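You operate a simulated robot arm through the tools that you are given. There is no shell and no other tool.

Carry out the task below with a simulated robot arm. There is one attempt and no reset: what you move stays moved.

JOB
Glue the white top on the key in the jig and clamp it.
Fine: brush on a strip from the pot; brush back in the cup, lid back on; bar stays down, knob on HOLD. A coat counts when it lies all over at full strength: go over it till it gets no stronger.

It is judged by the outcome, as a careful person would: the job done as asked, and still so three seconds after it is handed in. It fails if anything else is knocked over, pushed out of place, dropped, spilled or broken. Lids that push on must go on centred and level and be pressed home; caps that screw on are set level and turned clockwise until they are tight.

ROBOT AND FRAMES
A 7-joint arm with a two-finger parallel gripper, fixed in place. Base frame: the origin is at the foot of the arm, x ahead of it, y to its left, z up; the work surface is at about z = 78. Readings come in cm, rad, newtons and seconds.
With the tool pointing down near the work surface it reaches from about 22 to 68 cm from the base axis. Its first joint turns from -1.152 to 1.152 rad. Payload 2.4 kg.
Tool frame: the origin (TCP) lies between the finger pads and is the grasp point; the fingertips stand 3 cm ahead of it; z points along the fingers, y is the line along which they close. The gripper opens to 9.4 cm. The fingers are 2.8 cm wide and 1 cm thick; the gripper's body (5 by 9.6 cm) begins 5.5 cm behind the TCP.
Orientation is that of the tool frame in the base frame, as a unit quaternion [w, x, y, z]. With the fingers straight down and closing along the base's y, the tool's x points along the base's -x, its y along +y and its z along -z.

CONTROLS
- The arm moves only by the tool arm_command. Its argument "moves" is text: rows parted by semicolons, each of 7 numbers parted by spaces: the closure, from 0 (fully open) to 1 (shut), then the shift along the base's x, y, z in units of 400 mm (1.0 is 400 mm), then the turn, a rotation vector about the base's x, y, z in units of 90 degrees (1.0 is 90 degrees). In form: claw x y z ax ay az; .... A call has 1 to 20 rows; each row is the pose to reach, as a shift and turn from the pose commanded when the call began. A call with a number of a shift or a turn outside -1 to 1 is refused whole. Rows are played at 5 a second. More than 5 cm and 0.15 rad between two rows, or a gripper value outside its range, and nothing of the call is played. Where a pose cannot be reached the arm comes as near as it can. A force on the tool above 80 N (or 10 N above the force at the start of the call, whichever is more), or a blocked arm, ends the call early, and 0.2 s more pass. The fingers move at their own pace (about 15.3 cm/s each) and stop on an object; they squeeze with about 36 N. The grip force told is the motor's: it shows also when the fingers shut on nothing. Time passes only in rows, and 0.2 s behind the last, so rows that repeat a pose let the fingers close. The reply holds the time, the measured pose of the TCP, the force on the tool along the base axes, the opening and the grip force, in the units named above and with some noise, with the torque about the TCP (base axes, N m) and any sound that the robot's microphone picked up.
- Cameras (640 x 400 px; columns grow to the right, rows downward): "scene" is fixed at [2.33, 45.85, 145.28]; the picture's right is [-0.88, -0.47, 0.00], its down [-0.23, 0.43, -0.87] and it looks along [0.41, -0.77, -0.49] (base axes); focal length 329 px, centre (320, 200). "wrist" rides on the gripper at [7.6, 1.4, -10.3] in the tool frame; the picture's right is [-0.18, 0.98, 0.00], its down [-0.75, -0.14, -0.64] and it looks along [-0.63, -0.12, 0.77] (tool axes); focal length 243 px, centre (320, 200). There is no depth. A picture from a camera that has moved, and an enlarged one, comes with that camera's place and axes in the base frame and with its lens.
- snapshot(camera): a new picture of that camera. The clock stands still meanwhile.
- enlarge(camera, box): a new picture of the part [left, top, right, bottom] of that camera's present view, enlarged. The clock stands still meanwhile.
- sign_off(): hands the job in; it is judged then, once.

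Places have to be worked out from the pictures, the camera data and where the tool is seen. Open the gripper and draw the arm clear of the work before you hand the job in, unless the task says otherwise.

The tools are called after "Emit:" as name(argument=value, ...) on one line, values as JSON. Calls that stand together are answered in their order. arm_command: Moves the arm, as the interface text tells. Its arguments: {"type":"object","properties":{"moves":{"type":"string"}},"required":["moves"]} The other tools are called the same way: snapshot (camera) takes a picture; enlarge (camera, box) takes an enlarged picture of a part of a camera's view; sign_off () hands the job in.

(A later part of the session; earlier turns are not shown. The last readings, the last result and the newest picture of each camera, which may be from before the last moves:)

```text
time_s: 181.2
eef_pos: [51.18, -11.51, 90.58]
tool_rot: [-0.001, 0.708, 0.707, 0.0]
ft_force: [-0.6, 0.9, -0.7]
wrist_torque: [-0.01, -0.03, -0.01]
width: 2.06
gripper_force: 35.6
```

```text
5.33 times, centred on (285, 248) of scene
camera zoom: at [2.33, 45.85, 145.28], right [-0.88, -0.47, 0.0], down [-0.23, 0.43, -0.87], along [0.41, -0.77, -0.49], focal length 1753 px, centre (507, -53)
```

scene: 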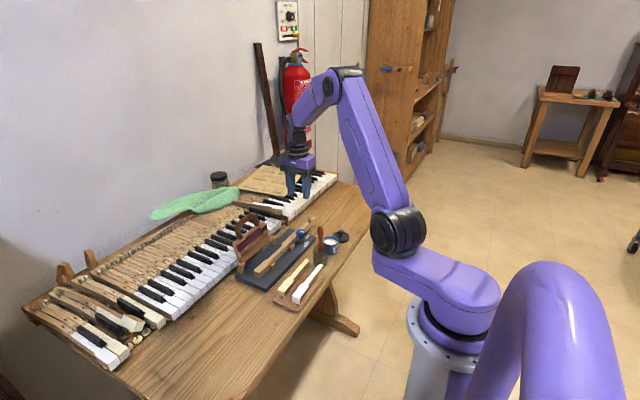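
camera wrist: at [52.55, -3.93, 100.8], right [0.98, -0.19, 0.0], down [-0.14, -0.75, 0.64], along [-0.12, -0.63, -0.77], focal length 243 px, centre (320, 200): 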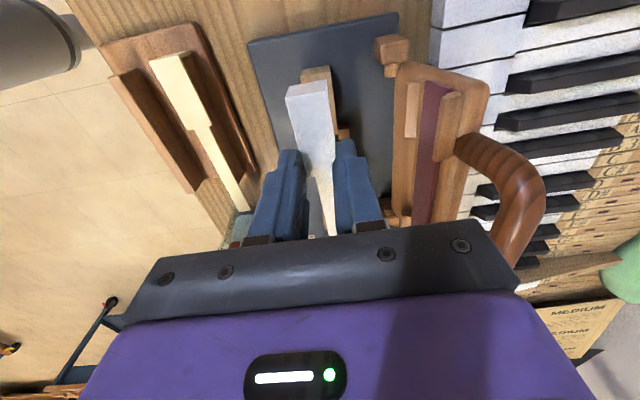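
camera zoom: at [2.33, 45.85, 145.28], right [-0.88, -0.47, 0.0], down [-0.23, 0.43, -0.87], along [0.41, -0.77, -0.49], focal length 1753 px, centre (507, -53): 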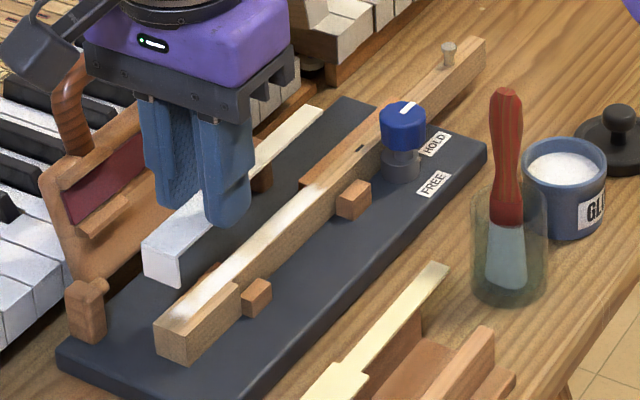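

The piece hangs above the key. I enlarge to measure the offset between the piece's edges and the key's edges.

Emit:
enlarge(camera="wrist", box=[270, 55, 370, 155])

Emit:
enlarge(camera="wrist", box=[285, 120, 355, 240])

Emit:
enlarge(camera="scene", box=[255, 225, 305, 280])

```text
4.00 times, centred on (320, 105) of wrist
camera zoom: at [52.55, -3.93, 100.8], right [0.98, -0.19, 0.0], down [-0.14, -0.75, 0.64], along [-0.12, -0.63, -0.77], focal length 970 px, centre (320, 580)
```

zoom: 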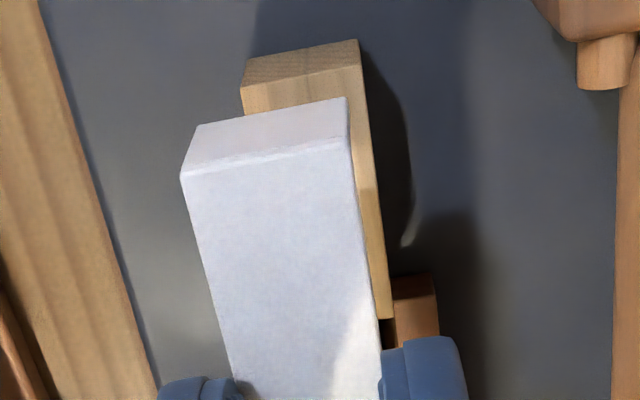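

```text
3.33 times, centred on (320, 180) of wrist
camera zoom: at [52.55, -3.93, 100.8], right [0.98, -0.19, 0.0], down [-0.14, -0.75, 0.64], along [-0.12, -0.63, -0.77], focal length 809 px, centre (320, 267)
```

zoom: 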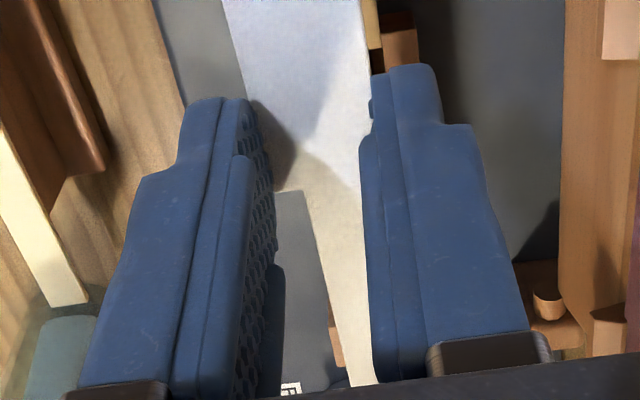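

```text
7.27 times, centred on (280, 252) of scene
camera zoom: at [2.33, 45.85, 145.28], right [-0.88, -0.47, 0.0], down [-0.23, 0.43, -0.87], along [0.41, -0.77, -0.49], focal length 2391 px, centre (611, -182)
```

zoom: 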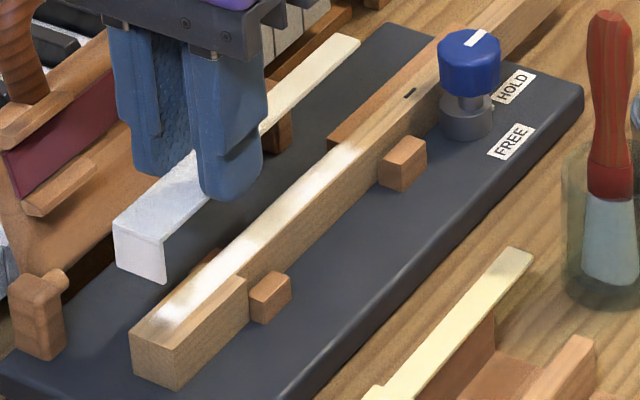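

The key's centre is about 0.3 cm further +x than the piece and its front about 0.4 cm further −y. I shift accordingly (leaving room for the front lip) and lower to about 2.3 cm above the key for a closer look.

Emit:
arm_command(moves="0.9 0.0072 -0.005 -0.02 0 0 0; 0.9 0.0072 -0.005 -0.05 0 0 0; 0.9 0.0072 -0.005 -0.07 0 0 0; 0.9 0.0072 -0.005 -0.07 0 0 0; 0.9 0.0072 -0.005 -0.07 0 0 0")

Emit:
enlarge(camera="wrist", box=[270, 55, 370, 155])

Emit:
enlarge(camera="scene", box=[255, 240, 295, 280])

Emit:
enlarge(camera="scene", box=[275, 225, 305, 255])

```text
time_s: 182.4
eef_pos: [51.33, -11.87, 87.62]
tool_rot: [-0.001, 0.708, 0.706, -0.001]
ft_force: [-0.6, -0.1, 0.5]
wrist_torque: [0.0, 0.0, -0.01]
width: 2.05
gripper_force: 36.2
```

```text
4.00 times, centred on (320, 105) of wrist
camera zoom: at [52.82, -4.2, 98.05], right [0.98, -0.19, 0.0], down [-0.14, -0.75, 0.64], along [-0.12, -0.63, -0.77], focal length 970 px, centre (320, 580)
```

zoom: 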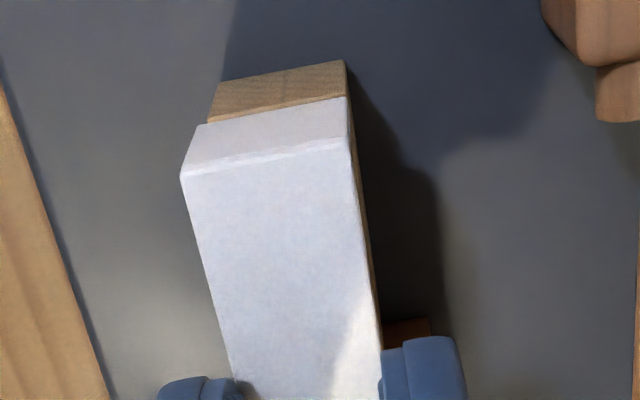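

```text
10.00 times, centred on (275, 260) of scene
camera zoom: at [2.33, 45.85, 145.28], right [-0.88, -0.47, 0.0], down [-0.23, 0.43, -0.87], along [0.41, -0.77, -0.49], focal length 3288 px, centre (770, -400)
```

zoom: 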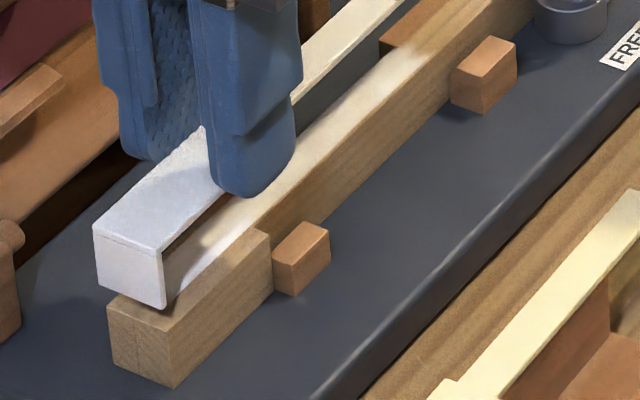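

```text
13.33 times, centred on (290, 240) of scene
camera zoom: at [2.33, 45.85, 145.28], right [-0.88, -0.47, 0.0], down [-0.23, 0.43, -0.87], along [0.41, -0.77, -0.49], focal length 4384 px, centre (720, -333)
```

zoom: 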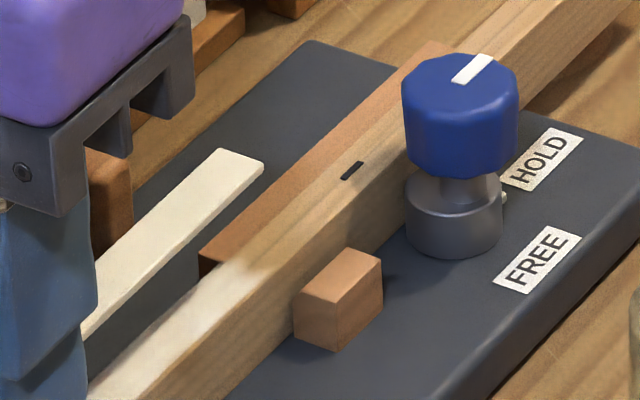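

In x the piece and key now line up within about half a millimetre; the front needs about 0.17 cm more +y so the lip passes in front of the key. I shift and lower until the lip is just above key height.

Emit:
arm_command(moves="0.9 0 0.0043 0 0 0 0; 0.9 0 0.0043 -0.008 0 0 0; 0.9 0 0.0043 -0.0165 0 0 0; 0.9 0 0.0043 -0.0165 0 0 0; 0.9 0 0.0043 -0.0165 0 0 0")

Emit:
enlarge(camera="wrist", box=[280, 60, 360, 140])

Emit:
enlarge(camera="scene", box=[250, 240, 290, 280])

Emit:
enlarge(camera="scene", box=[275, 225, 305, 255])

```text
time_s: 183.6
eef_pos: [51.34, -11.72, 87.13]
tool_rot: [-0.001, 0.708, 0.707, -0.001]
ft_force: [0.3, 0.7, -0.3]
wrist_torque: [-0.05, 0.0, 0.0]
width: 2.06
gripper_force: 36.1
```

```text
5.00 times, centred on (320, 100) of wrist
camera zoom: at [52.83, -4.04, 97.4], right [0.98, -0.19, 0.0], down [-0.14, -0.75, 0.64], along [-0.12, -0.63, -0.77], focal length 1213 px, centre (320, 700)
```

zoom: 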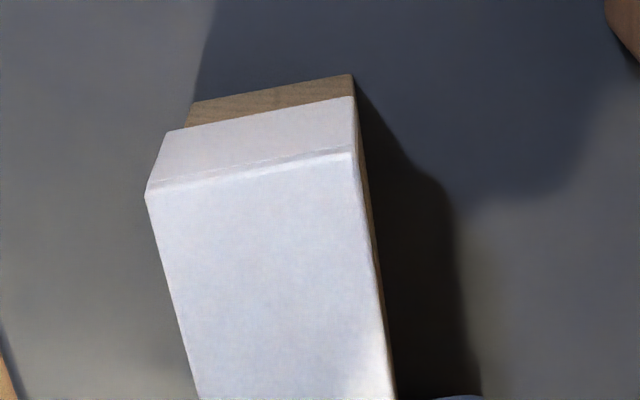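

```text
10.00 times, centred on (270, 260) of scene
camera zoom: at [2.33, 45.85, 145.28], right [-0.88, -0.47, 0.0], down [-0.23, 0.43, -0.87], along [0.41, -0.77, -0.49], focal length 3288 px, centre (820, -400)
```

zoom: 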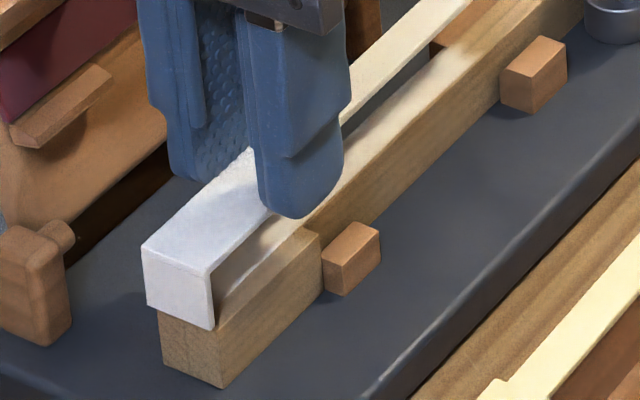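

```text
13.33 times, centred on (290, 240) of scene
camera zoom: at [2.33, 45.85, 145.28], right [-0.88, -0.47, 0.0], down [-0.23, 0.43, -0.87], along [0.41, -0.77, -0.49], focal length 4384 px, centre (720, -333)
```

zoom: 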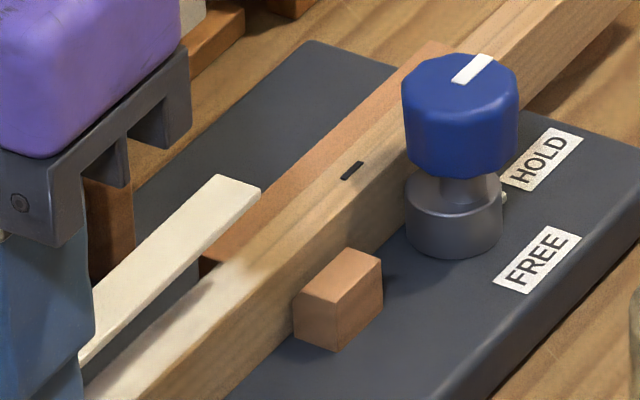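

In x the edges match; the lip is in front of the key's front face. I lower until the plate is about 4 mm above the key, then check.

Emit:
arm_command(moves="0.9 0 0 -0.01 0 0 0; 0.9 0 0 -0.02 0 0 0; 0.9 0 0 -0.03 0 0 0; 0.9 0 0 -0.036 0 0 0; 0.9 0 0 -0.036 0 0 0")

Emit:
enlarge(camera="wrist", box=[280, 60, 360, 140])

Emit:
enlarge(camera="scene", box=[250, 240, 290, 280])

Emit:
enlarge(camera="scene", box=[275, 225, 305, 255])

```text
time_s: 184.8
eef_pos: [51.42, -11.68, 85.69]
tool_rot: [0.0, 0.708, 0.706, -0.001]
ft_force: [0.1, 0.5, -0.3]
wrist_torque: [0.02, -0.01, -0.02]
width: 2.05
gripper_force: 35.7
```

```text
5.00 times, centred on (320, 100) of wrist
camera zoom: at [52.7, -4.01, 96.01], right [0.98, -0.19, 0.0], down [-0.14, -0.75, 0.64], along [-0.12, -0.63, -0.77], focal length 1213 px, centre (320, 700)
```

zoom: 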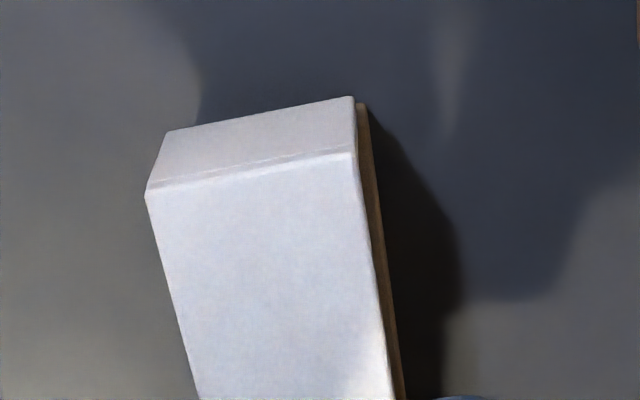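

```text
10.00 times, centred on (270, 260) of scene
camera zoom: at [2.33, 45.85, 145.28], right [-0.88, -0.47, 0.0], down [-0.23, 0.43, -0.87], along [0.41, -0.77, -0.49], focal length 3288 px, centre (820, -400)
```

zoom: 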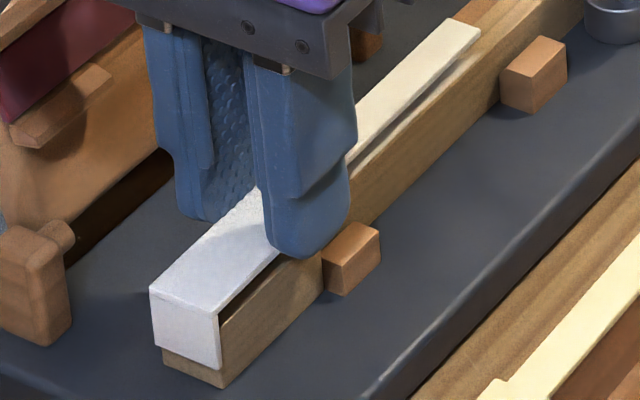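

```text
13.33 times, centred on (290, 240) of scene
camera zoom: at [2.33, 45.85, 145.28], right [-0.88, -0.47, 0.0], down [-0.23, 0.43, -0.87], along [0.41, -0.77, -0.49], focal length 4384 px, centre (720, -333)
```

zoom: 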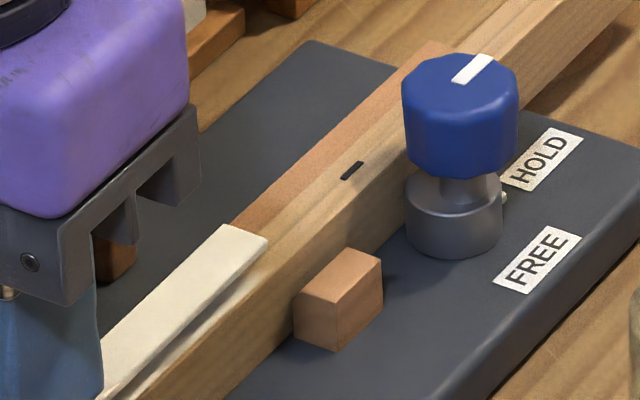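

The lip stands just in front of the key (gap about 1 mm) and the plate is a few mm above. I trim x by +0.4 mm and y by −0.8 mm, then lower in small steps.

Emit:
arm_command(moves="0.9 0.001 -0.002 0 0 0 0; 0.9 0.001 -0.002 -0.004 0 0 0; 0.9 0.001 -0.002 -0.008 0 0 0; 0.9 0.001 -0.002 -0.008 0 0 0")

Emit:
arm_command(moves="0.9 0 0 -0.0025 0 0 0; 0.9 0 0 -0.0025 0 0 0")

Emit:
enlarge(camera="wrist", box=[280, 60, 360, 140])

Emit:
enlarge(camera="scene", box=[250, 240, 290, 280])

```text
time_s: 185.8
eef_pos: [51.4, -11.57, 85.46]
tool_rot: [-0.001, 0.708, 0.706, 0.0]
ft_force: [-0.4, 2.4, 1.3]
wrist_torque: [0.11, -0.03, -0.01]
width: 2.06
gripper_force: 35.7
```

```text
time_s: 186.4
eef_pos: [51.35, -11.7, 85.15]
tool_rot: [0.0, 0.708, 0.706, 0.0]
ft_force: [0.2, 2.0, -0.5]
wrist_torque: [0.13, -0.03, -0.02]
width: 2.02
gripper_force: 36.0
```

```text
5.00 times, centred on (320, 100) of wrist
camera zoom: at [52.77, -4.08, 95.6], right [0.98, -0.19, 0.0], down [-0.14, -0.75, 0.64], along [-0.12, -0.63, -0.77], focal length 1213 px, centre (320, 700)
```

zoom: 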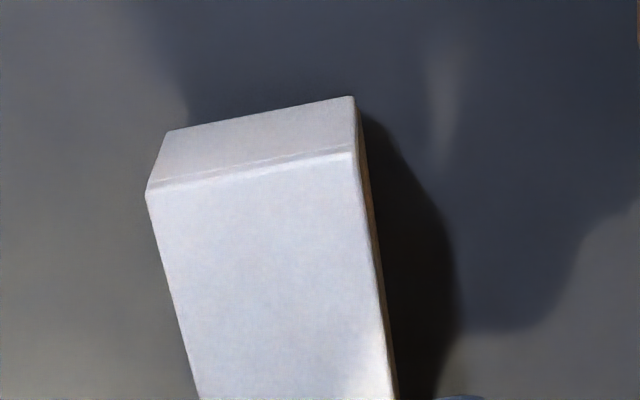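

```text
10.00 times, centred on (270, 260) of scene
camera zoom: at [2.33, 45.85, 145.28], right [-0.88, -0.47, 0.0], down [-0.23, 0.43, -0.87], along [0.41, -0.77, -0.49], focal length 3288 px, centre (820, -400)
```

zoom: 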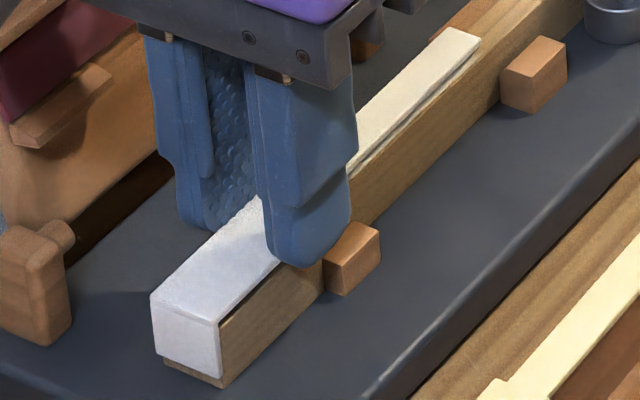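

The lip now touches the key front lightly (2 N), so y is flush. I lower further in 1 mm steps.

Emit:
arm_command(moves="0.9 0 0 -0.0025 0 0 0; 0.9 0 0 -0.0025 0 0 0")

Emit:
arm_command(moves="0.9 0 0 -0.002 0 0 0; 0.9 0 0 -0.002 0 0 0")

Emit:
arm_command(moves="0.9 0 0 -0.002 0 0 0; 0.9 0 0 -0.002 0 0 0")

Emit:
enlarge(camera="scene", box=[250, 240, 290, 280])

```text
time_s: 187.0
eef_pos: [51.33, -11.64, 85.1]
tool_rot: [-0.001, 0.708, 0.706, 0.0]
ft_force: [-1.1, 0.8, 0.5]
wrist_torque: [0.05, 0.01, -0.01]
width: 2.03
gripper_force: 35.4
```

```text
time_s: 187.6
eef_pos: [51.24, -11.67, 85.05]
tool_rot: [-0.001, 0.708, 0.706, -0.001]
ft_force: [-0.7, 1.1, -0.1]
wrist_torque: [0.04, -0.01, -0.02]
width: 2.03
gripper_force: 35.9
```

```text
time_s: 188.2
eef_pos: [51.4, -11.66, 85.0]
tool_rot: [0.0, 0.708, 0.706, -0.001]
ft_force: [0.9, 1.6, -0.6]
wrist_torque: [0.05, 0.0, 0.0]
width: 2.05
gripper_force: 36.4
```

```text
10.00 times, centred on (270, 260) of scene
camera zoom: at [2.33, 45.85, 145.28], right [-0.88, -0.47, 0.0], down [-0.23, 0.43, -0.87], along [0.41, -0.77, -0.49], focal length 3288 px, centre (820, -400)
```

zoom: 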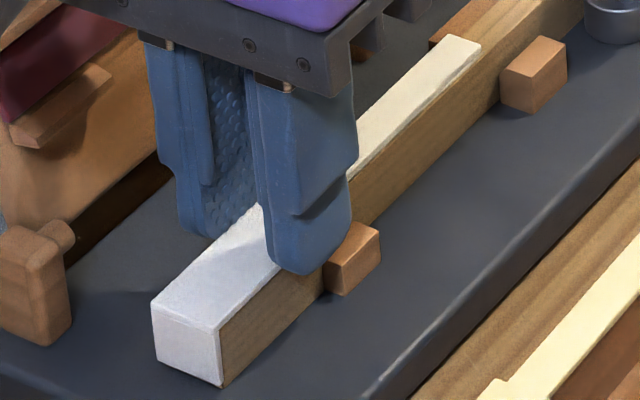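

Nearly seated. I continue with 0.8 mm steps until contact force appears.

Emit:
arm_command(moves="0.9 0 0 -0.002 0 0 0; 0.9 0 0 -0.002 0 0 0")

Emit:
arm_command(moves="0.9 0 0 -0.002 0 0 0; 0.9 0 0 -0.002 0 0 0")

Emit:
enlarge(camera="scene", box=[250, 240, 290, 280])

Emit:
enlarge(camera="wrist", box=[280, 60, 360, 140])

```text
time_s: 188.8
eef_pos: [51.34, -11.68, 84.98]
tool_rot: [-0.001, 0.708, 0.706, 0.0]
ft_force: [-3.2, 1.5, 9.0]
wrist_torque: [0.04, 0.13, 0.0]
width: 2.03
gripper_force: 35.8
```

```text
time_s: 189.4
eef_pos: [51.39, -11.68, 84.98]
tool_rot: [0.001, 0.709, 0.706, 0.001]
ft_force: [-4.8, 0.3, 22.4]
wrist_torque: [-0.09, 0.21, -0.11]
width: 2.06
gripper_force: 35.8
```

```text
10.00 times, centred on (270, 260) of scene
camera zoom: at [2.28, 45.85, 145.28], right [-0.88, -0.47, 0.0], down [-0.23, 0.43, -0.87], along [0.41, -0.77, -0.49], focal length 3288 px, centre (820, -400)
```

zoom: 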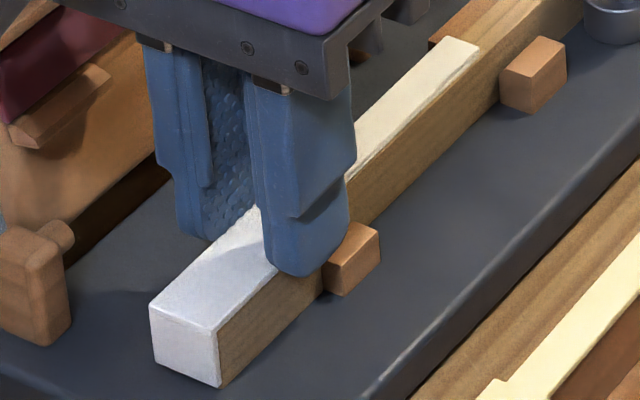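

```text
5.00 times, centred on (320, 100) of wrist
camera zoom: at [52.8, -4.06, 95.25], right [0.98, -0.19, 0.0], down [-0.14, -0.75, 0.64], along [-0.12, -0.63, -0.77], focal length 1213 px, centre (320, 700)
```

zoom: 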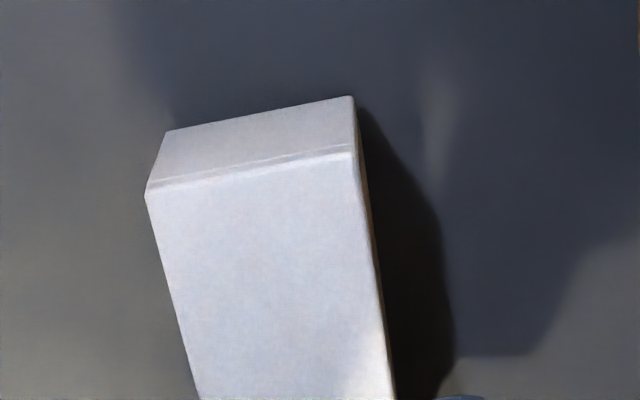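

Contact at about 10–20 N: the top is seated on the key. I ease the pressure, then open the fingers slightly.

Emit:
arm_command(moves="0.9 0 0 0.003 0 0 0; 0.77 0 0 0.003 0 0 0; 0.74 0 0 0.003 0 0 0; 0.7 0 0 0.003 0 0 0; 0.7 0 0 0.003 0 0 0")

Emit:
enlarge(camera="scene", box=[250, 240, 290, 280])

Emit:
enlarge(camera="wrist", box=[270, 60, 370, 180])

```text
time_s: 190.6
eef_pos: [51.32, -11.64, 84.75]
tool_rot: [0.0, 0.708, 0.706, -0.001]
ft_force: [0.5, -0.7, -0.3]
wrist_torque: [0.01, 0.03, -0.02]
width: 2.82
gripper_force: 0.0
```

```text
10.00 times, centred on (270, 260) of scene
camera zoom: at [2.33, 45.85, 145.28], right [-0.88, -0.47, 0.0], down [-0.23, 0.43, -0.87], along [0.41, -0.77, -0.49], focal length 3288 px, centre (820, -400)
```

zoom: 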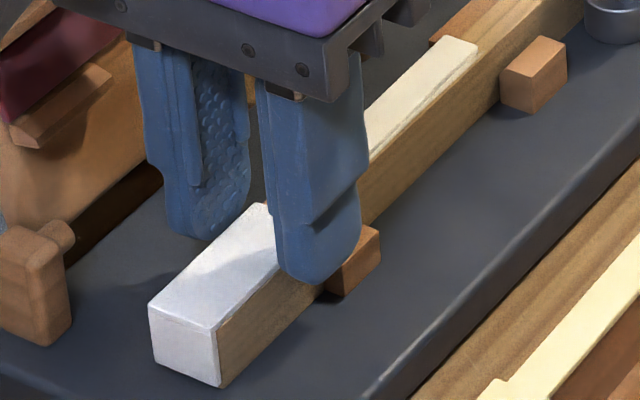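

```text
3.33 times, centred on (320, 120) of wrist
camera zoom: at [52.78, -4.02, 95.21], right [0.98, -0.19, 0.0], down [-0.14, -0.75, 0.64], along [-0.12, -0.63, -0.77], focal length 809 px, centre (320, 467)
```

zoom: 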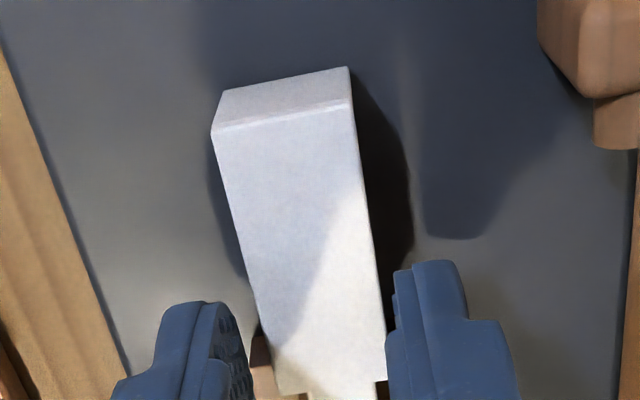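

The white top lies on the key. I rise and inspect its alignment.

Emit:
arm_command(moves="0.7 0 0 0.02 0 0 0; 0.65 0 0 0.08 0 0 0; 0.6 0 0 0.16 0 0 0; 0.6 0 0 0.25 0 0 0; 0.6 0 0 0.33 0 0 0; 0.6 0 0 0.33 0 0 0")

Emit:
enlarge(camera="scene", box=[245, 225, 310, 285])

Emit:
enlarge(camera="wrist", box=[270, 60, 370, 200])

Emit:
snapshot(camera="wrist")

```text
time_s: 192.0
eef_pos: [51.24, -11.74, 98.04]
tool_rot: [0.0, 0.708, 0.706, -0.001]
ft_force: [0.0, 0.0, 1.7]
wrist_torque: [0.01, 0.02, -0.01]
width: 3.75
gripper_force: 0.0
```

```text
6.67 times, centred on (278, 255) of scene
camera zoom: at [2.33, 45.85, 145.28], right [-0.88, -0.47, 0.0], down [-0.23, 0.43, -0.87], along [0.41, -0.77, -0.49], focal length 2192 px, centre (603, -167)
```

zoom: 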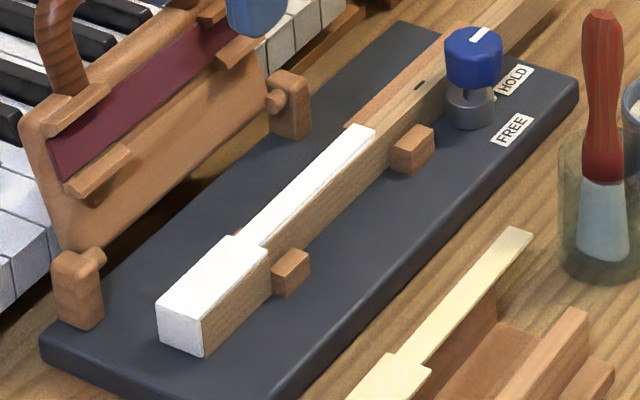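

```text
2.86 times, centred on (320, 130) of wrist
camera zoom: at [52.68, -4.11, 108.36], right [0.98, -0.19, 0.0], down [-0.14, -0.75, 0.64], along [-0.12, -0.63, -0.77], focal length 693 px, centre (320, 400)
```

zoom: 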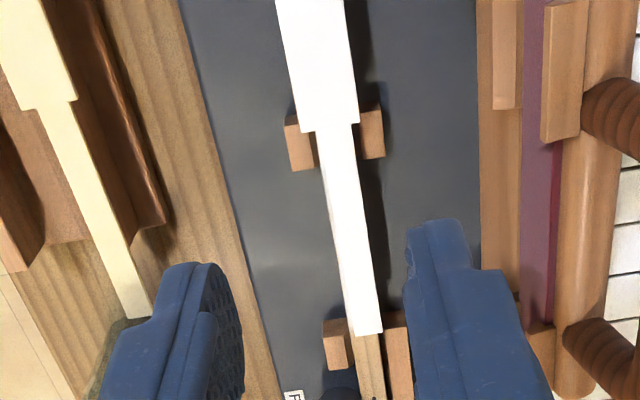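

```text
taken
camera wrist: at [52.68, -4.11, 108.36], right [0.98, -0.19, 0.0], down [-0.14, -0.75, 0.64], along [-0.12, -0.63, -0.77], focal length 243 px, centre (320, 200)
```

wrist: 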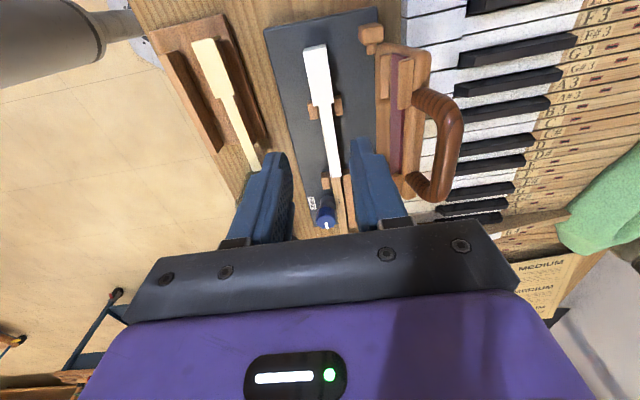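

The white top sits square on the key and covers the whole strip. Now the bar: I look closely at its handle from both cameras.

Emit:
enlarge(camera="wrist", box=[355, 20, 475, 220])

Emit:
enlarge(camera="scene", box=[225, 200, 295, 280])

```text
2.00 times, centred on (415, 120) of wrist
camera zoom: at [52.68, -4.11, 108.36], right [0.98, -0.19, 0.0], down [-0.14, -0.75, 0.64], along [-0.12, -0.63, -0.77], focal length 485 px, centre (130, 360)
```

zoom: 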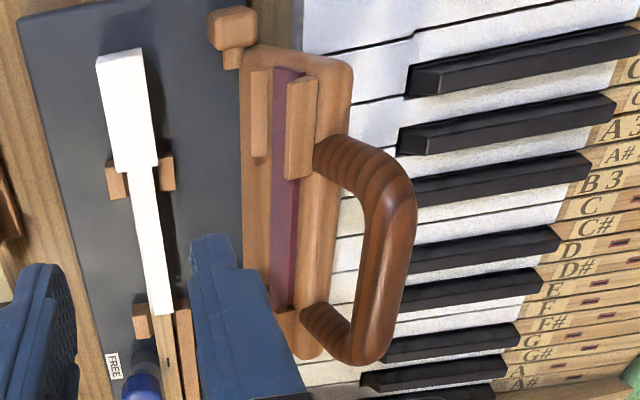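

```text
5.00 times, centred on (260, 240) of scene
camera zoom: at [2.33, 45.85, 145.28], right [-0.88, -0.47, 0.0], down [-0.23, 0.43, -0.87], along [0.41, -0.77, -0.49], focal length 1644 px, centre (620, 0)
```

zoom: 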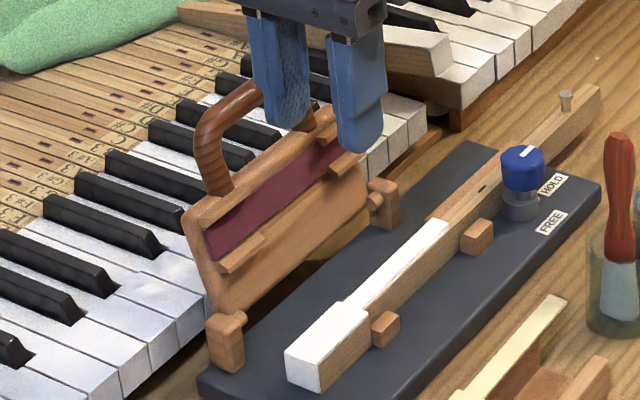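

I need the handle's x more exactly, so I raise the arm and move to look straight along the handle.

Emit:
arm_command(moves="0.6 0 0 0.08 0 0 0; 0.6 0 0.02 0.15 0 0 0; 0.6 0.08 0.05 0.15 0 0 0; 0.6 0.16 0.08 0.15 0 0 0; 0.6 0.19 0.09 0.15 0 0 0; 0.6 0.19 0.09 0.15 0 0 0")

Emit:
snapshot(camera="wrist")

Emit:
enlarge(camera="scene", box=[225, 180, 295, 260])

```text
time_s: 193.4
eef_pos: [58.99, -8.26, 104.11]
tool_rot: [-0.001, 0.707, 0.707, -0.001]
ft_force: [-0.4, -0.4, 0.3]
wrist_torque: [-0.01, 0.02, -0.02]
width: 3.77
gripper_force: 0.1
```

```text
taken
camera wrist: at [60.45, -0.6, 114.36], right [0.98, -0.19, 0.0], down [-0.14, -0.75, 0.64], along [-0.12, -0.63, -0.77], focal length 243 px, centre (320, 200)
```

wrist: 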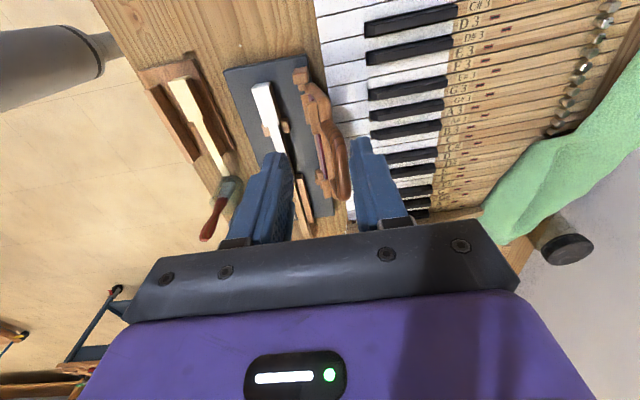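

```text
5.00 times, centred on (260, 220) of scene
camera zoom: at [2.33, 45.85, 145.28], right [-0.88, -0.47, 0.0], down [-0.23, 0.43, -0.87], along [0.41, -0.77, -0.49], focal length 1644 px, centre (620, 100)
```

zoom: 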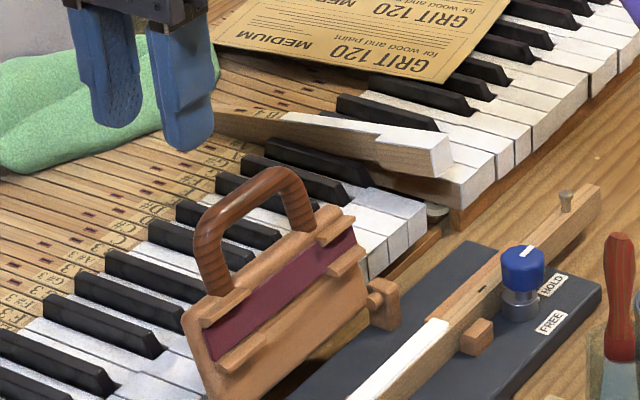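

Emit:
enlarge(camera="wrist", box=[285, 60, 375, 210])

Emit:
enlarge(camera="scene", box=[240, 208, 290, 258])

```text
2.67 times, centred on (330, 135) of wrist
camera zoom: at [60.45, -0.6, 114.36], right [0.98, -0.19, 0.0], down [-0.14, -0.75, 0.64], along [-0.12, -0.63, -0.77], focal length 647 px, centre (293, 373)
```

zoom: 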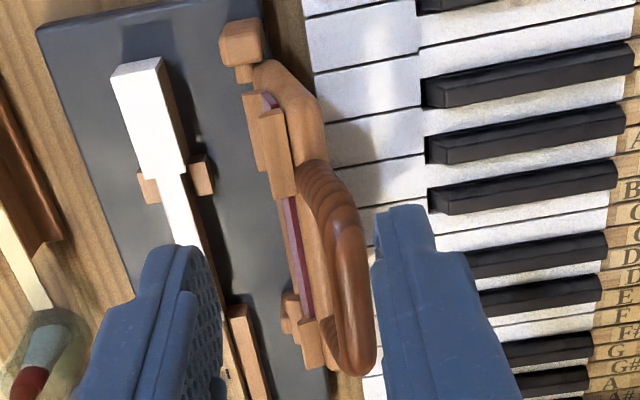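

```text
8.00 times, centred on (265, 233) of scene
camera zoom: at [2.33, 45.85, 145.28], right [-0.88, -0.47, 0.0], down [-0.23, 0.43, -0.87], along [0.41, -0.77, -0.49], focal length 2630 px, centre (760, -64)
```

zoom: 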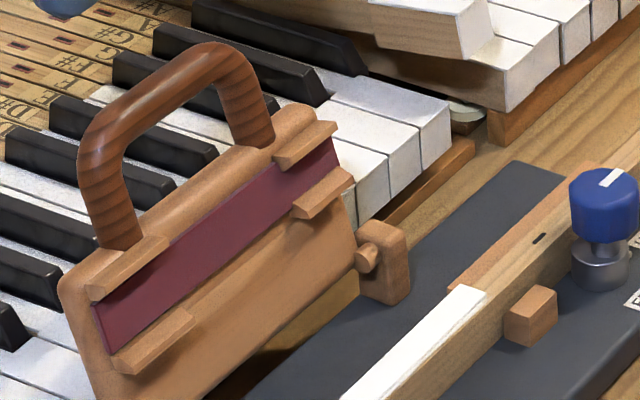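

The handle's rung is at about x 60.2, y −12.3 to −17.6, z ≈ 93. I position the opened fingers just above its middle to straddle it in x.

Emit:
arm_command(moves="0.55 0.01 -0.06 0 0 0 0; 0.55 0.02 -0.12 0 0 0 0; 0.55 0.029 -0.17 0 0 0 0; 0.55 0.029 -0.17 -0.08 0 0 0; 0.55 0.029 -0.17 -0.145 0 0 0; 0.55 0.029 -0.17 -0.145 0 0 0")

Emit:
snapshot(camera="wrist")

Emit:
enlarge(camera="scene", box=[225, 180, 295, 260])

```text
time_s: 194.8
eef_pos: [60.0, -15.06, 98.25]
tool_rot: [-0.001, 0.708, 0.707, -0.001]
ft_force: [0.3, -0.3, -0.6]
wrist_torque: [-0.01, -0.02, -0.04]
width: 4.23
gripper_force: 0.0
```

```text
taken
camera wrist: at [61.47, -7.53, 108.6], right [0.98, -0.19, 0.0], down [-0.14, -0.75, 0.64], along [-0.12, -0.63, -0.77], focal length 243 px, centre (320, 200)
```

wrist: 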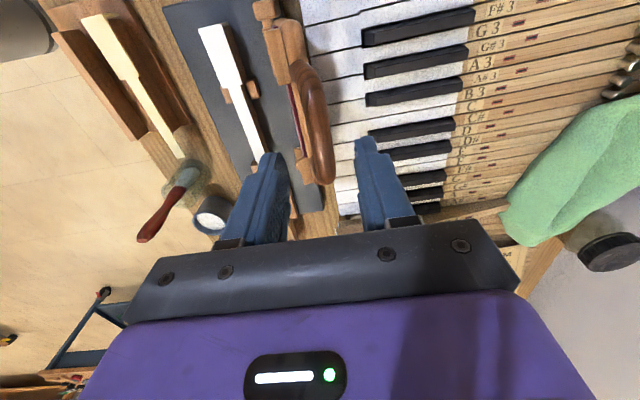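

```text
5.00 times, centred on (260, 220) of scene
camera zoom: at [2.33, 45.85, 145.28], right [-0.88, -0.47, 0.0], down [-0.23, 0.43, -0.87], along [0.41, -0.77, -0.49], focal length 1644 px, centre (620, 100)
```

zoom: 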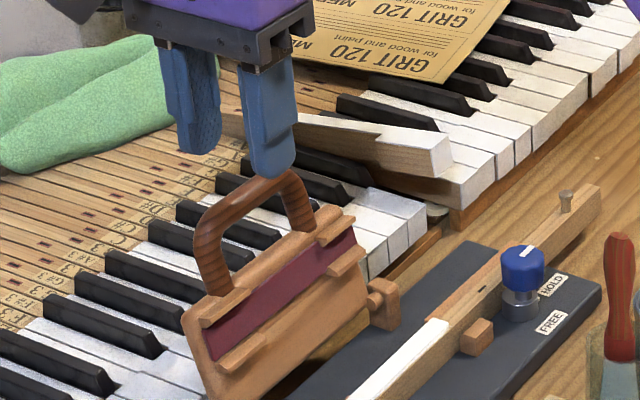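

The rung lies between the fingers, centred in x (≈60.1). I descend so the tips are just below the rung's mid-height.

Emit:
arm_command(moves="0.55 0 0 -0.03 0 0 0; 0.55 0 0 -0.055 0 0 0; 0.55 0 0 -0.07 0 0 0; 0.55 0 0 -0.07 0 0 0")

Emit:
enlarge(camera="wrist", box=[230, 40, 410, 220])

Emit:
enlarge(camera="scene", box=[240, 200, 290, 250])

```text
time_s: 195.8
eef_pos: [60.09, -14.87, 95.56]
tool_rot: [0.001, 0.708, 0.707, 0.0]
ft_force: [-0.4, -0.4, 0.2]
wrist_torque: [-0.01, 0.01, 0.0]
width: 4.22
gripper_force: 0.1
```

```text
2.22 times, centred on (320, 130) of wrist
camera zoom: at [61.55, -7.28, 105.89], right [0.98, -0.19, 0.0], down [-0.14, -0.75, 0.64], along [-0.12, -0.63, -0.77], focal length 539 px, centre (320, 356)
```

zoom: 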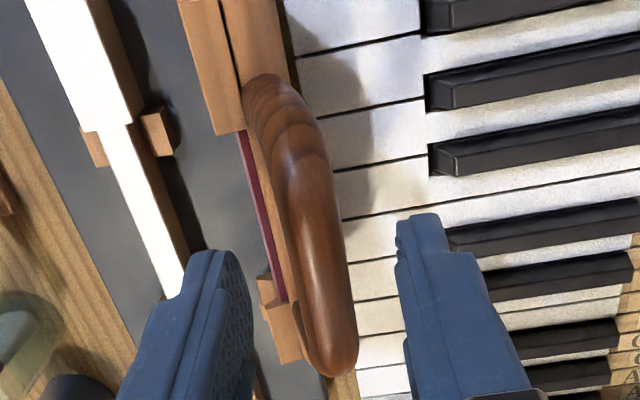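

```text
8.00 times, centred on (265, 225) of scene
camera zoom: at [2.33, 45.85, 145.28], right [-0.88, -0.47, 0.0], down [-0.23, 0.43, -0.87], along [0.41, -0.77, -0.49], focal length 2630 px, centre (760, 0)
```

zoom: 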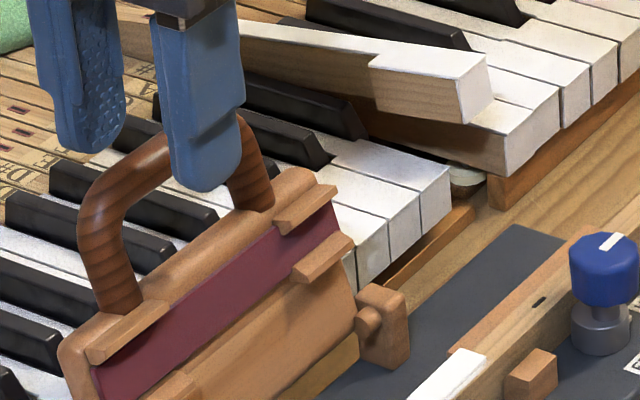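

The rung sits between the fingers at mid-height. I narrow the gap to cage it loosely and swing the bar along its arc, first past the vertical.

Emit:
arm_command(moves="0.72 0 0 0 0 0 0; 0.72 0 0 0 0 0 0; 0.72 -0.017 0 0.006 0 0 0; 0.72 -0.0338 0 0.0108 0 0 0; 0.72 -0.0508 0 0.0145 0 0 0; 0.72 -0.0678 0 0.017 0 0 0; 0.72 -0.0853 0 0.0188 0 0 0; 0.72 -0.1025 0 0.0193 0 0 0; 0.72 -0.1025 0 0.0193 0 0 0")

Emit:
enlarge(camera="wrist", box=[230, 40, 410, 220])

Emit:
enlarge(camera="scene", box=[230, 190, 310, 270])

```text
time_s: 197.8
eef_pos: [55.95, -14.84, 96.34]
tool_rot: [0.0, 0.708, 0.706, -0.001]
ft_force: [-0.4, -0.6, 0.9]
wrist_torque: [-0.03, -0.02, -0.03]
width: 2.64
gripper_force: 0.1
```

```text
2.22 times, centred on (320, 130) of wrist
camera zoom: at [57.42, -7.26, 106.66], right [0.98, -0.19, 0.0], down [-0.14, -0.75, 0.64], along [-0.12, -0.63, -0.77], focal length 539 px, centre (320, 356)
```

zoom: 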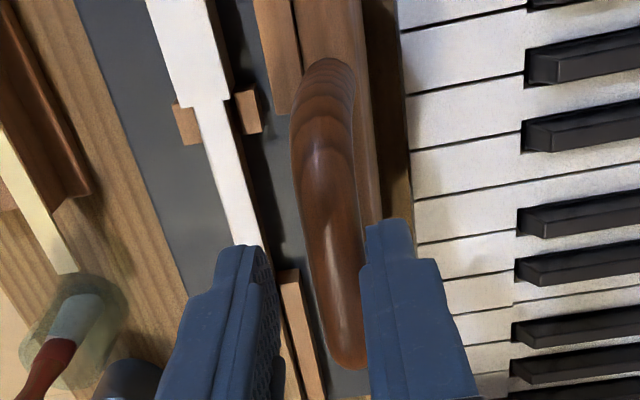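

```text
5.00 times, centred on (270, 230) of scene
camera zoom: at [2.33, 45.85, 145.28], right [-0.88, -0.47, 0.0], down [-0.23, 0.43, -0.87], along [0.41, -0.77, -0.49], focal length 1644 px, centre (570, 50)
```

zoom: 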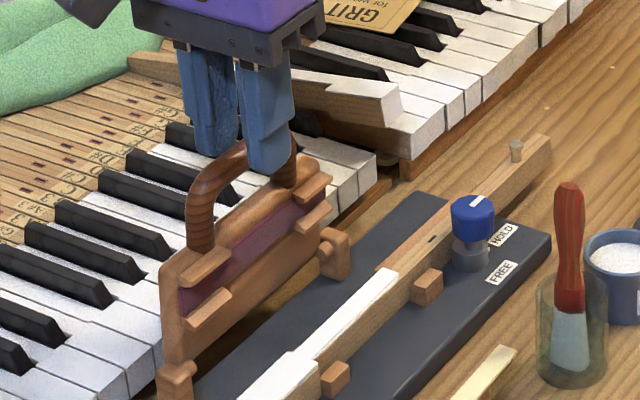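

The bar is upright and moves freely. I continue the arc over the top and down, with the front finger holding it back.

Emit:
arm_command(moves="0.72 -0.0173 0 -0.0005 0 0 0; 0.72 -0.0348 0 -0.0023 0 0 0; 0.72 -0.0518 0 -0.0048 0 0 0; 0.72 -0.0688 0 -0.0085 0 0 0; 0.72 -0.0855 0 -0.0133 0 0 0; 0.72 -0.1018 0 -0.019 0 0 0; 0.72 -0.118 0 -0.0256 0 0 0; 0.72 -0.1335 0 -0.0333 0 0 0; 0.72 -0.1485 0 -0.0419 0 0 0; 0.72 -0.163 0 -0.0515 0 0 0; 0.72 -0.177 0 -0.0618 0 0 0; 0.72 -0.1903 0 -0.073 0 0 0; 0.72 -0.1903 0 -0.073 0 0 0")

Emit:
enlarge(camera="wrist", box=[230, 40, 410, 220])

Emit:
enlarge(camera="scene", box=[230, 190, 320, 280])

```text
time_s: 200.6
eef_pos: [48.32, -14.95, 93.45]
tool_rot: [0.0, 0.708, 0.706, 0.0]
ft_force: [-0.4, -0.4, -0.5]
wrist_torque: [0.02, 0.01, 0.0]
width: 2.63
gripper_force: 0.0
```

```text
2.22 times, centred on (320, 130) of wrist
camera zoom: at [49.85, -7.29, 103.71], right [0.98, -0.19, 0.0], down [-0.14, -0.75, 0.64], along [-0.12, -0.63, -0.77], focal length 539 px, centre (320, 356)
```

zoom: 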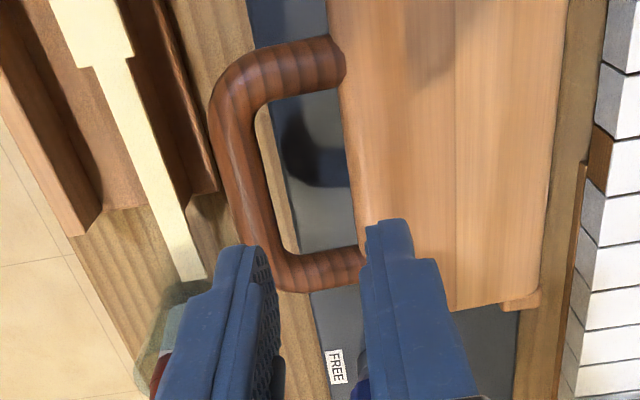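

```text
4.44 times, centred on (275, 235) of scene
camera zoom: at [2.33, 45.85, 145.28], right [-0.88, -0.47, 0.0], down [-0.23, 0.43, -0.87], along [0.41, -0.77, -0.49], focal length 1461 px, centre (520, 44)
```

zoom: 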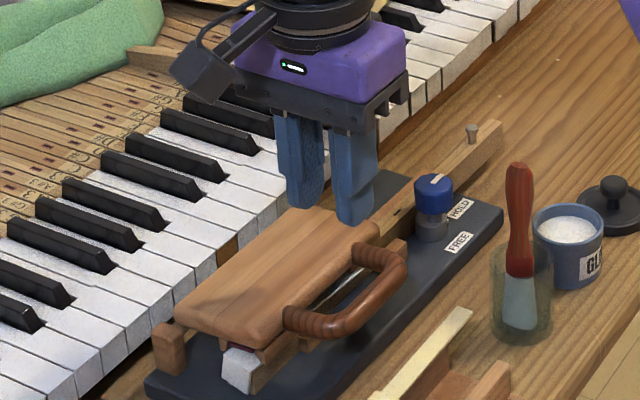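

The bar slipped out of the loose cage and has come down already; it's lying flat on the key. I rise and inspect the white top and bar closely.

Emit:
arm_command(moves="0.72 0 0 0.06 0 0 0; 0.72 0 0 0.14 0 0 0; 0.72 0 0 0.2 0 0 0; 0.72 0 0 0.2 0 0 0")

Emit:
enlarge(camera="scene", box=[245, 240, 315, 290])

Emit:
enlarge(camera="wrist", box=[220, 20, 420, 200])

```text
time_s: 201.6
eef_pos: [48.37, -14.81, 101.57]
tool_rot: [-0.001, 0.708, 0.706, -0.001]
ft_force: [0.2, -0.3, 0.1]
wrist_torque: [0.0, 0.03, 0.0]
width: 2.63
gripper_force: 0.0
```

```text
8.00 times, centred on (280, 265) of scene
camera zoom: at [2.33, 45.85, 145.28], right [-0.88, -0.47, 0.0], down [-0.23, 0.43, -0.87], along [0.41, -0.77, -0.49], focal length 2630 px, centre (640, -320)
```

zoom: 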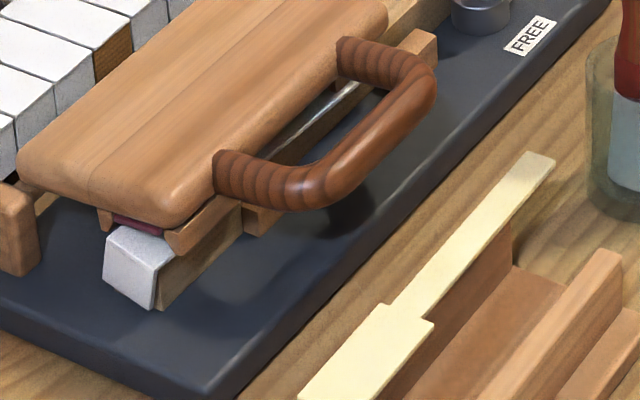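

```text
2.22 times, centred on (320, 110) of wrist
camera zoom: at [49.76, -7.32, 111.8], right [0.98, -0.19, 0.0], down [-0.14, -0.75, 0.64], along [-0.12, -0.63, -0.77], focal length 539 px, centre (320, 400)
```

zoom: 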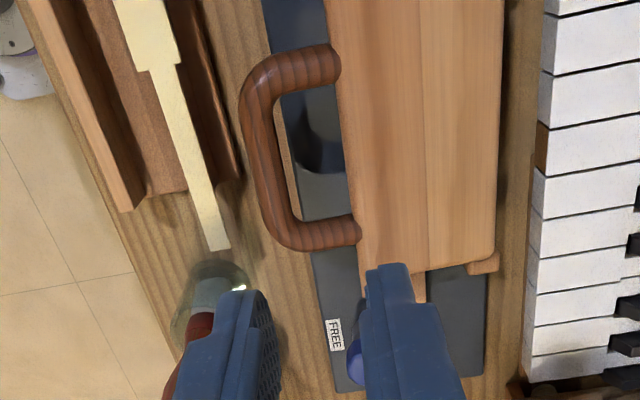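

The front lip's outline looks tilted compared to before. I enlarge more to check whether the top shifted under the bar.

Emit:
enlarge(camera="scene", box=[248, 258, 278, 283])

Emit:
enlarge(camera="scene", box=[265, 238, 305, 263])

Emit:
enlarge(camera="wrist", box=[300, 40, 350, 130])

```text
16.00 times, centred on (263, 270) of scene
camera zoom: at [2.33, 45.85, 145.28], right [-0.88, -0.47, 0.0], down [-0.23, 0.43, -0.87], along [0.41, -0.77, -0.49], focal length 5260 px, centre (1232, -928)
```

zoom: 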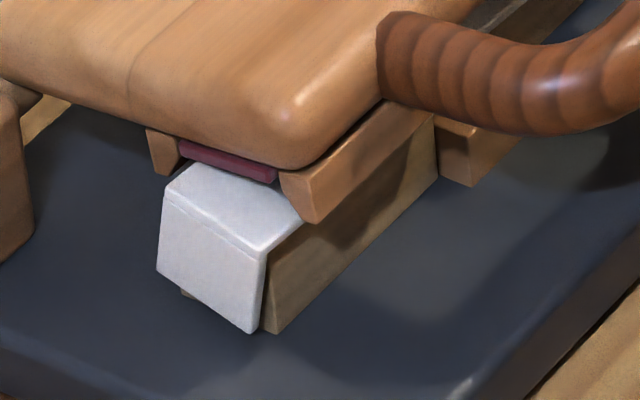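

```text
16.00 times, centred on (285, 250) of scene
camera zoom: at [2.33, 45.85, 145.28], right [-0.88, -0.47, 0.0], down [-0.23, 0.43, -0.87], along [0.41, -0.77, -0.49], focal length 5260 px, centre (880, -608)
```

zoom: 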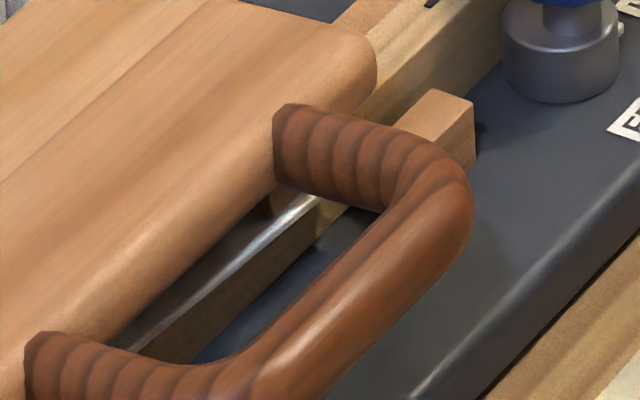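

```text
4.44 times, centred on (325, 85) of wrist
camera zoom: at [49.76, -7.32, 111.8], right [0.98, -0.19, 0.0], down [-0.14, -0.75, 0.64], along [-0.12, -0.63, -0.77], focal length 1078 px, centre (298, 711)
```

zoom: 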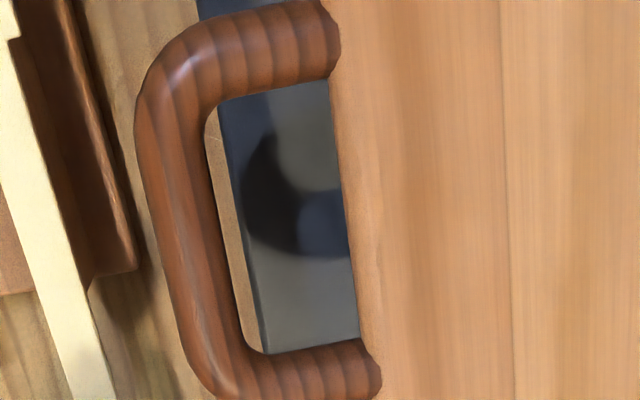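

The white top has been tipped: it's rolled with its −x side down, so the bar must come up again and the top be re-set. I move above the handle's rung to grip it firmly this time.

Emit:
arm_command(moves="0.65 -0.07 0 0 0 0 0; 0.65 -0.07 0 -0.1 0 0 0; 0.65 -0.07 0 -0.2 0 0 0; 0.65 -0.07 0 -0.28 0 0 0; 0.65 -0.07 0 -0.28 0 0 0")

Emit:
enlarge(camera="wrist", box=[230, 40, 410, 220])

Emit:
enlarge(camera="scene", box=[245, 210, 325, 290])

```text
time_s: 202.8
eef_pos: [45.61, -15.02, 90.24]
tool_rot: [0.0, 0.707, 0.707, 0.0]
ft_force: [0.4, 0.1, -0.1]
wrist_torque: [0.0, -0.01, 0.03]
width: 3.29
gripper_force: 0.1
```

```text
2.22 times, centred on (320, 130) of wrist
camera zoom: at [46.97, -7.35, 100.5], right [0.98, -0.19, 0.0], down [-0.14, -0.75, 0.64], along [-0.12, -0.63, -0.77], focal length 539 px, centre (320, 356)
```

zoom: 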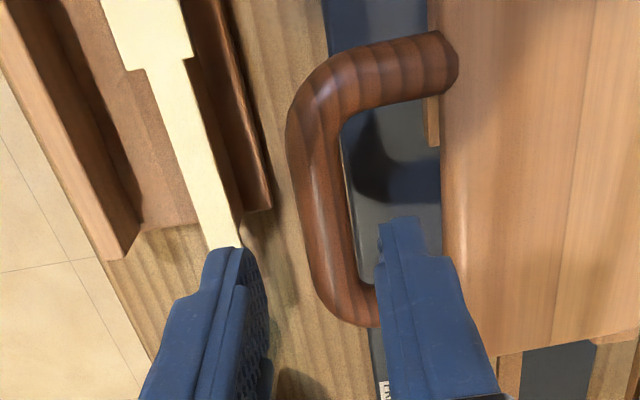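

```text
5.00 times, centred on (285, 250) of scene
camera zoom: at [2.33, 45.85, 145.28], right [-0.88, -0.47, 0.0], down [-0.23, 0.43, -0.87], along [0.41, -0.77, -0.49], focal length 1644 px, centre (495, -50)
```

zoom: 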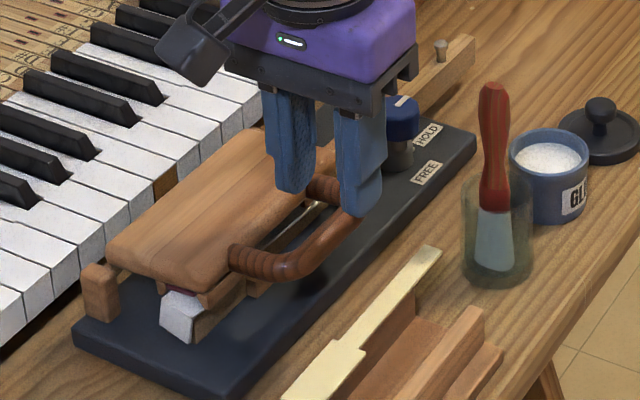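

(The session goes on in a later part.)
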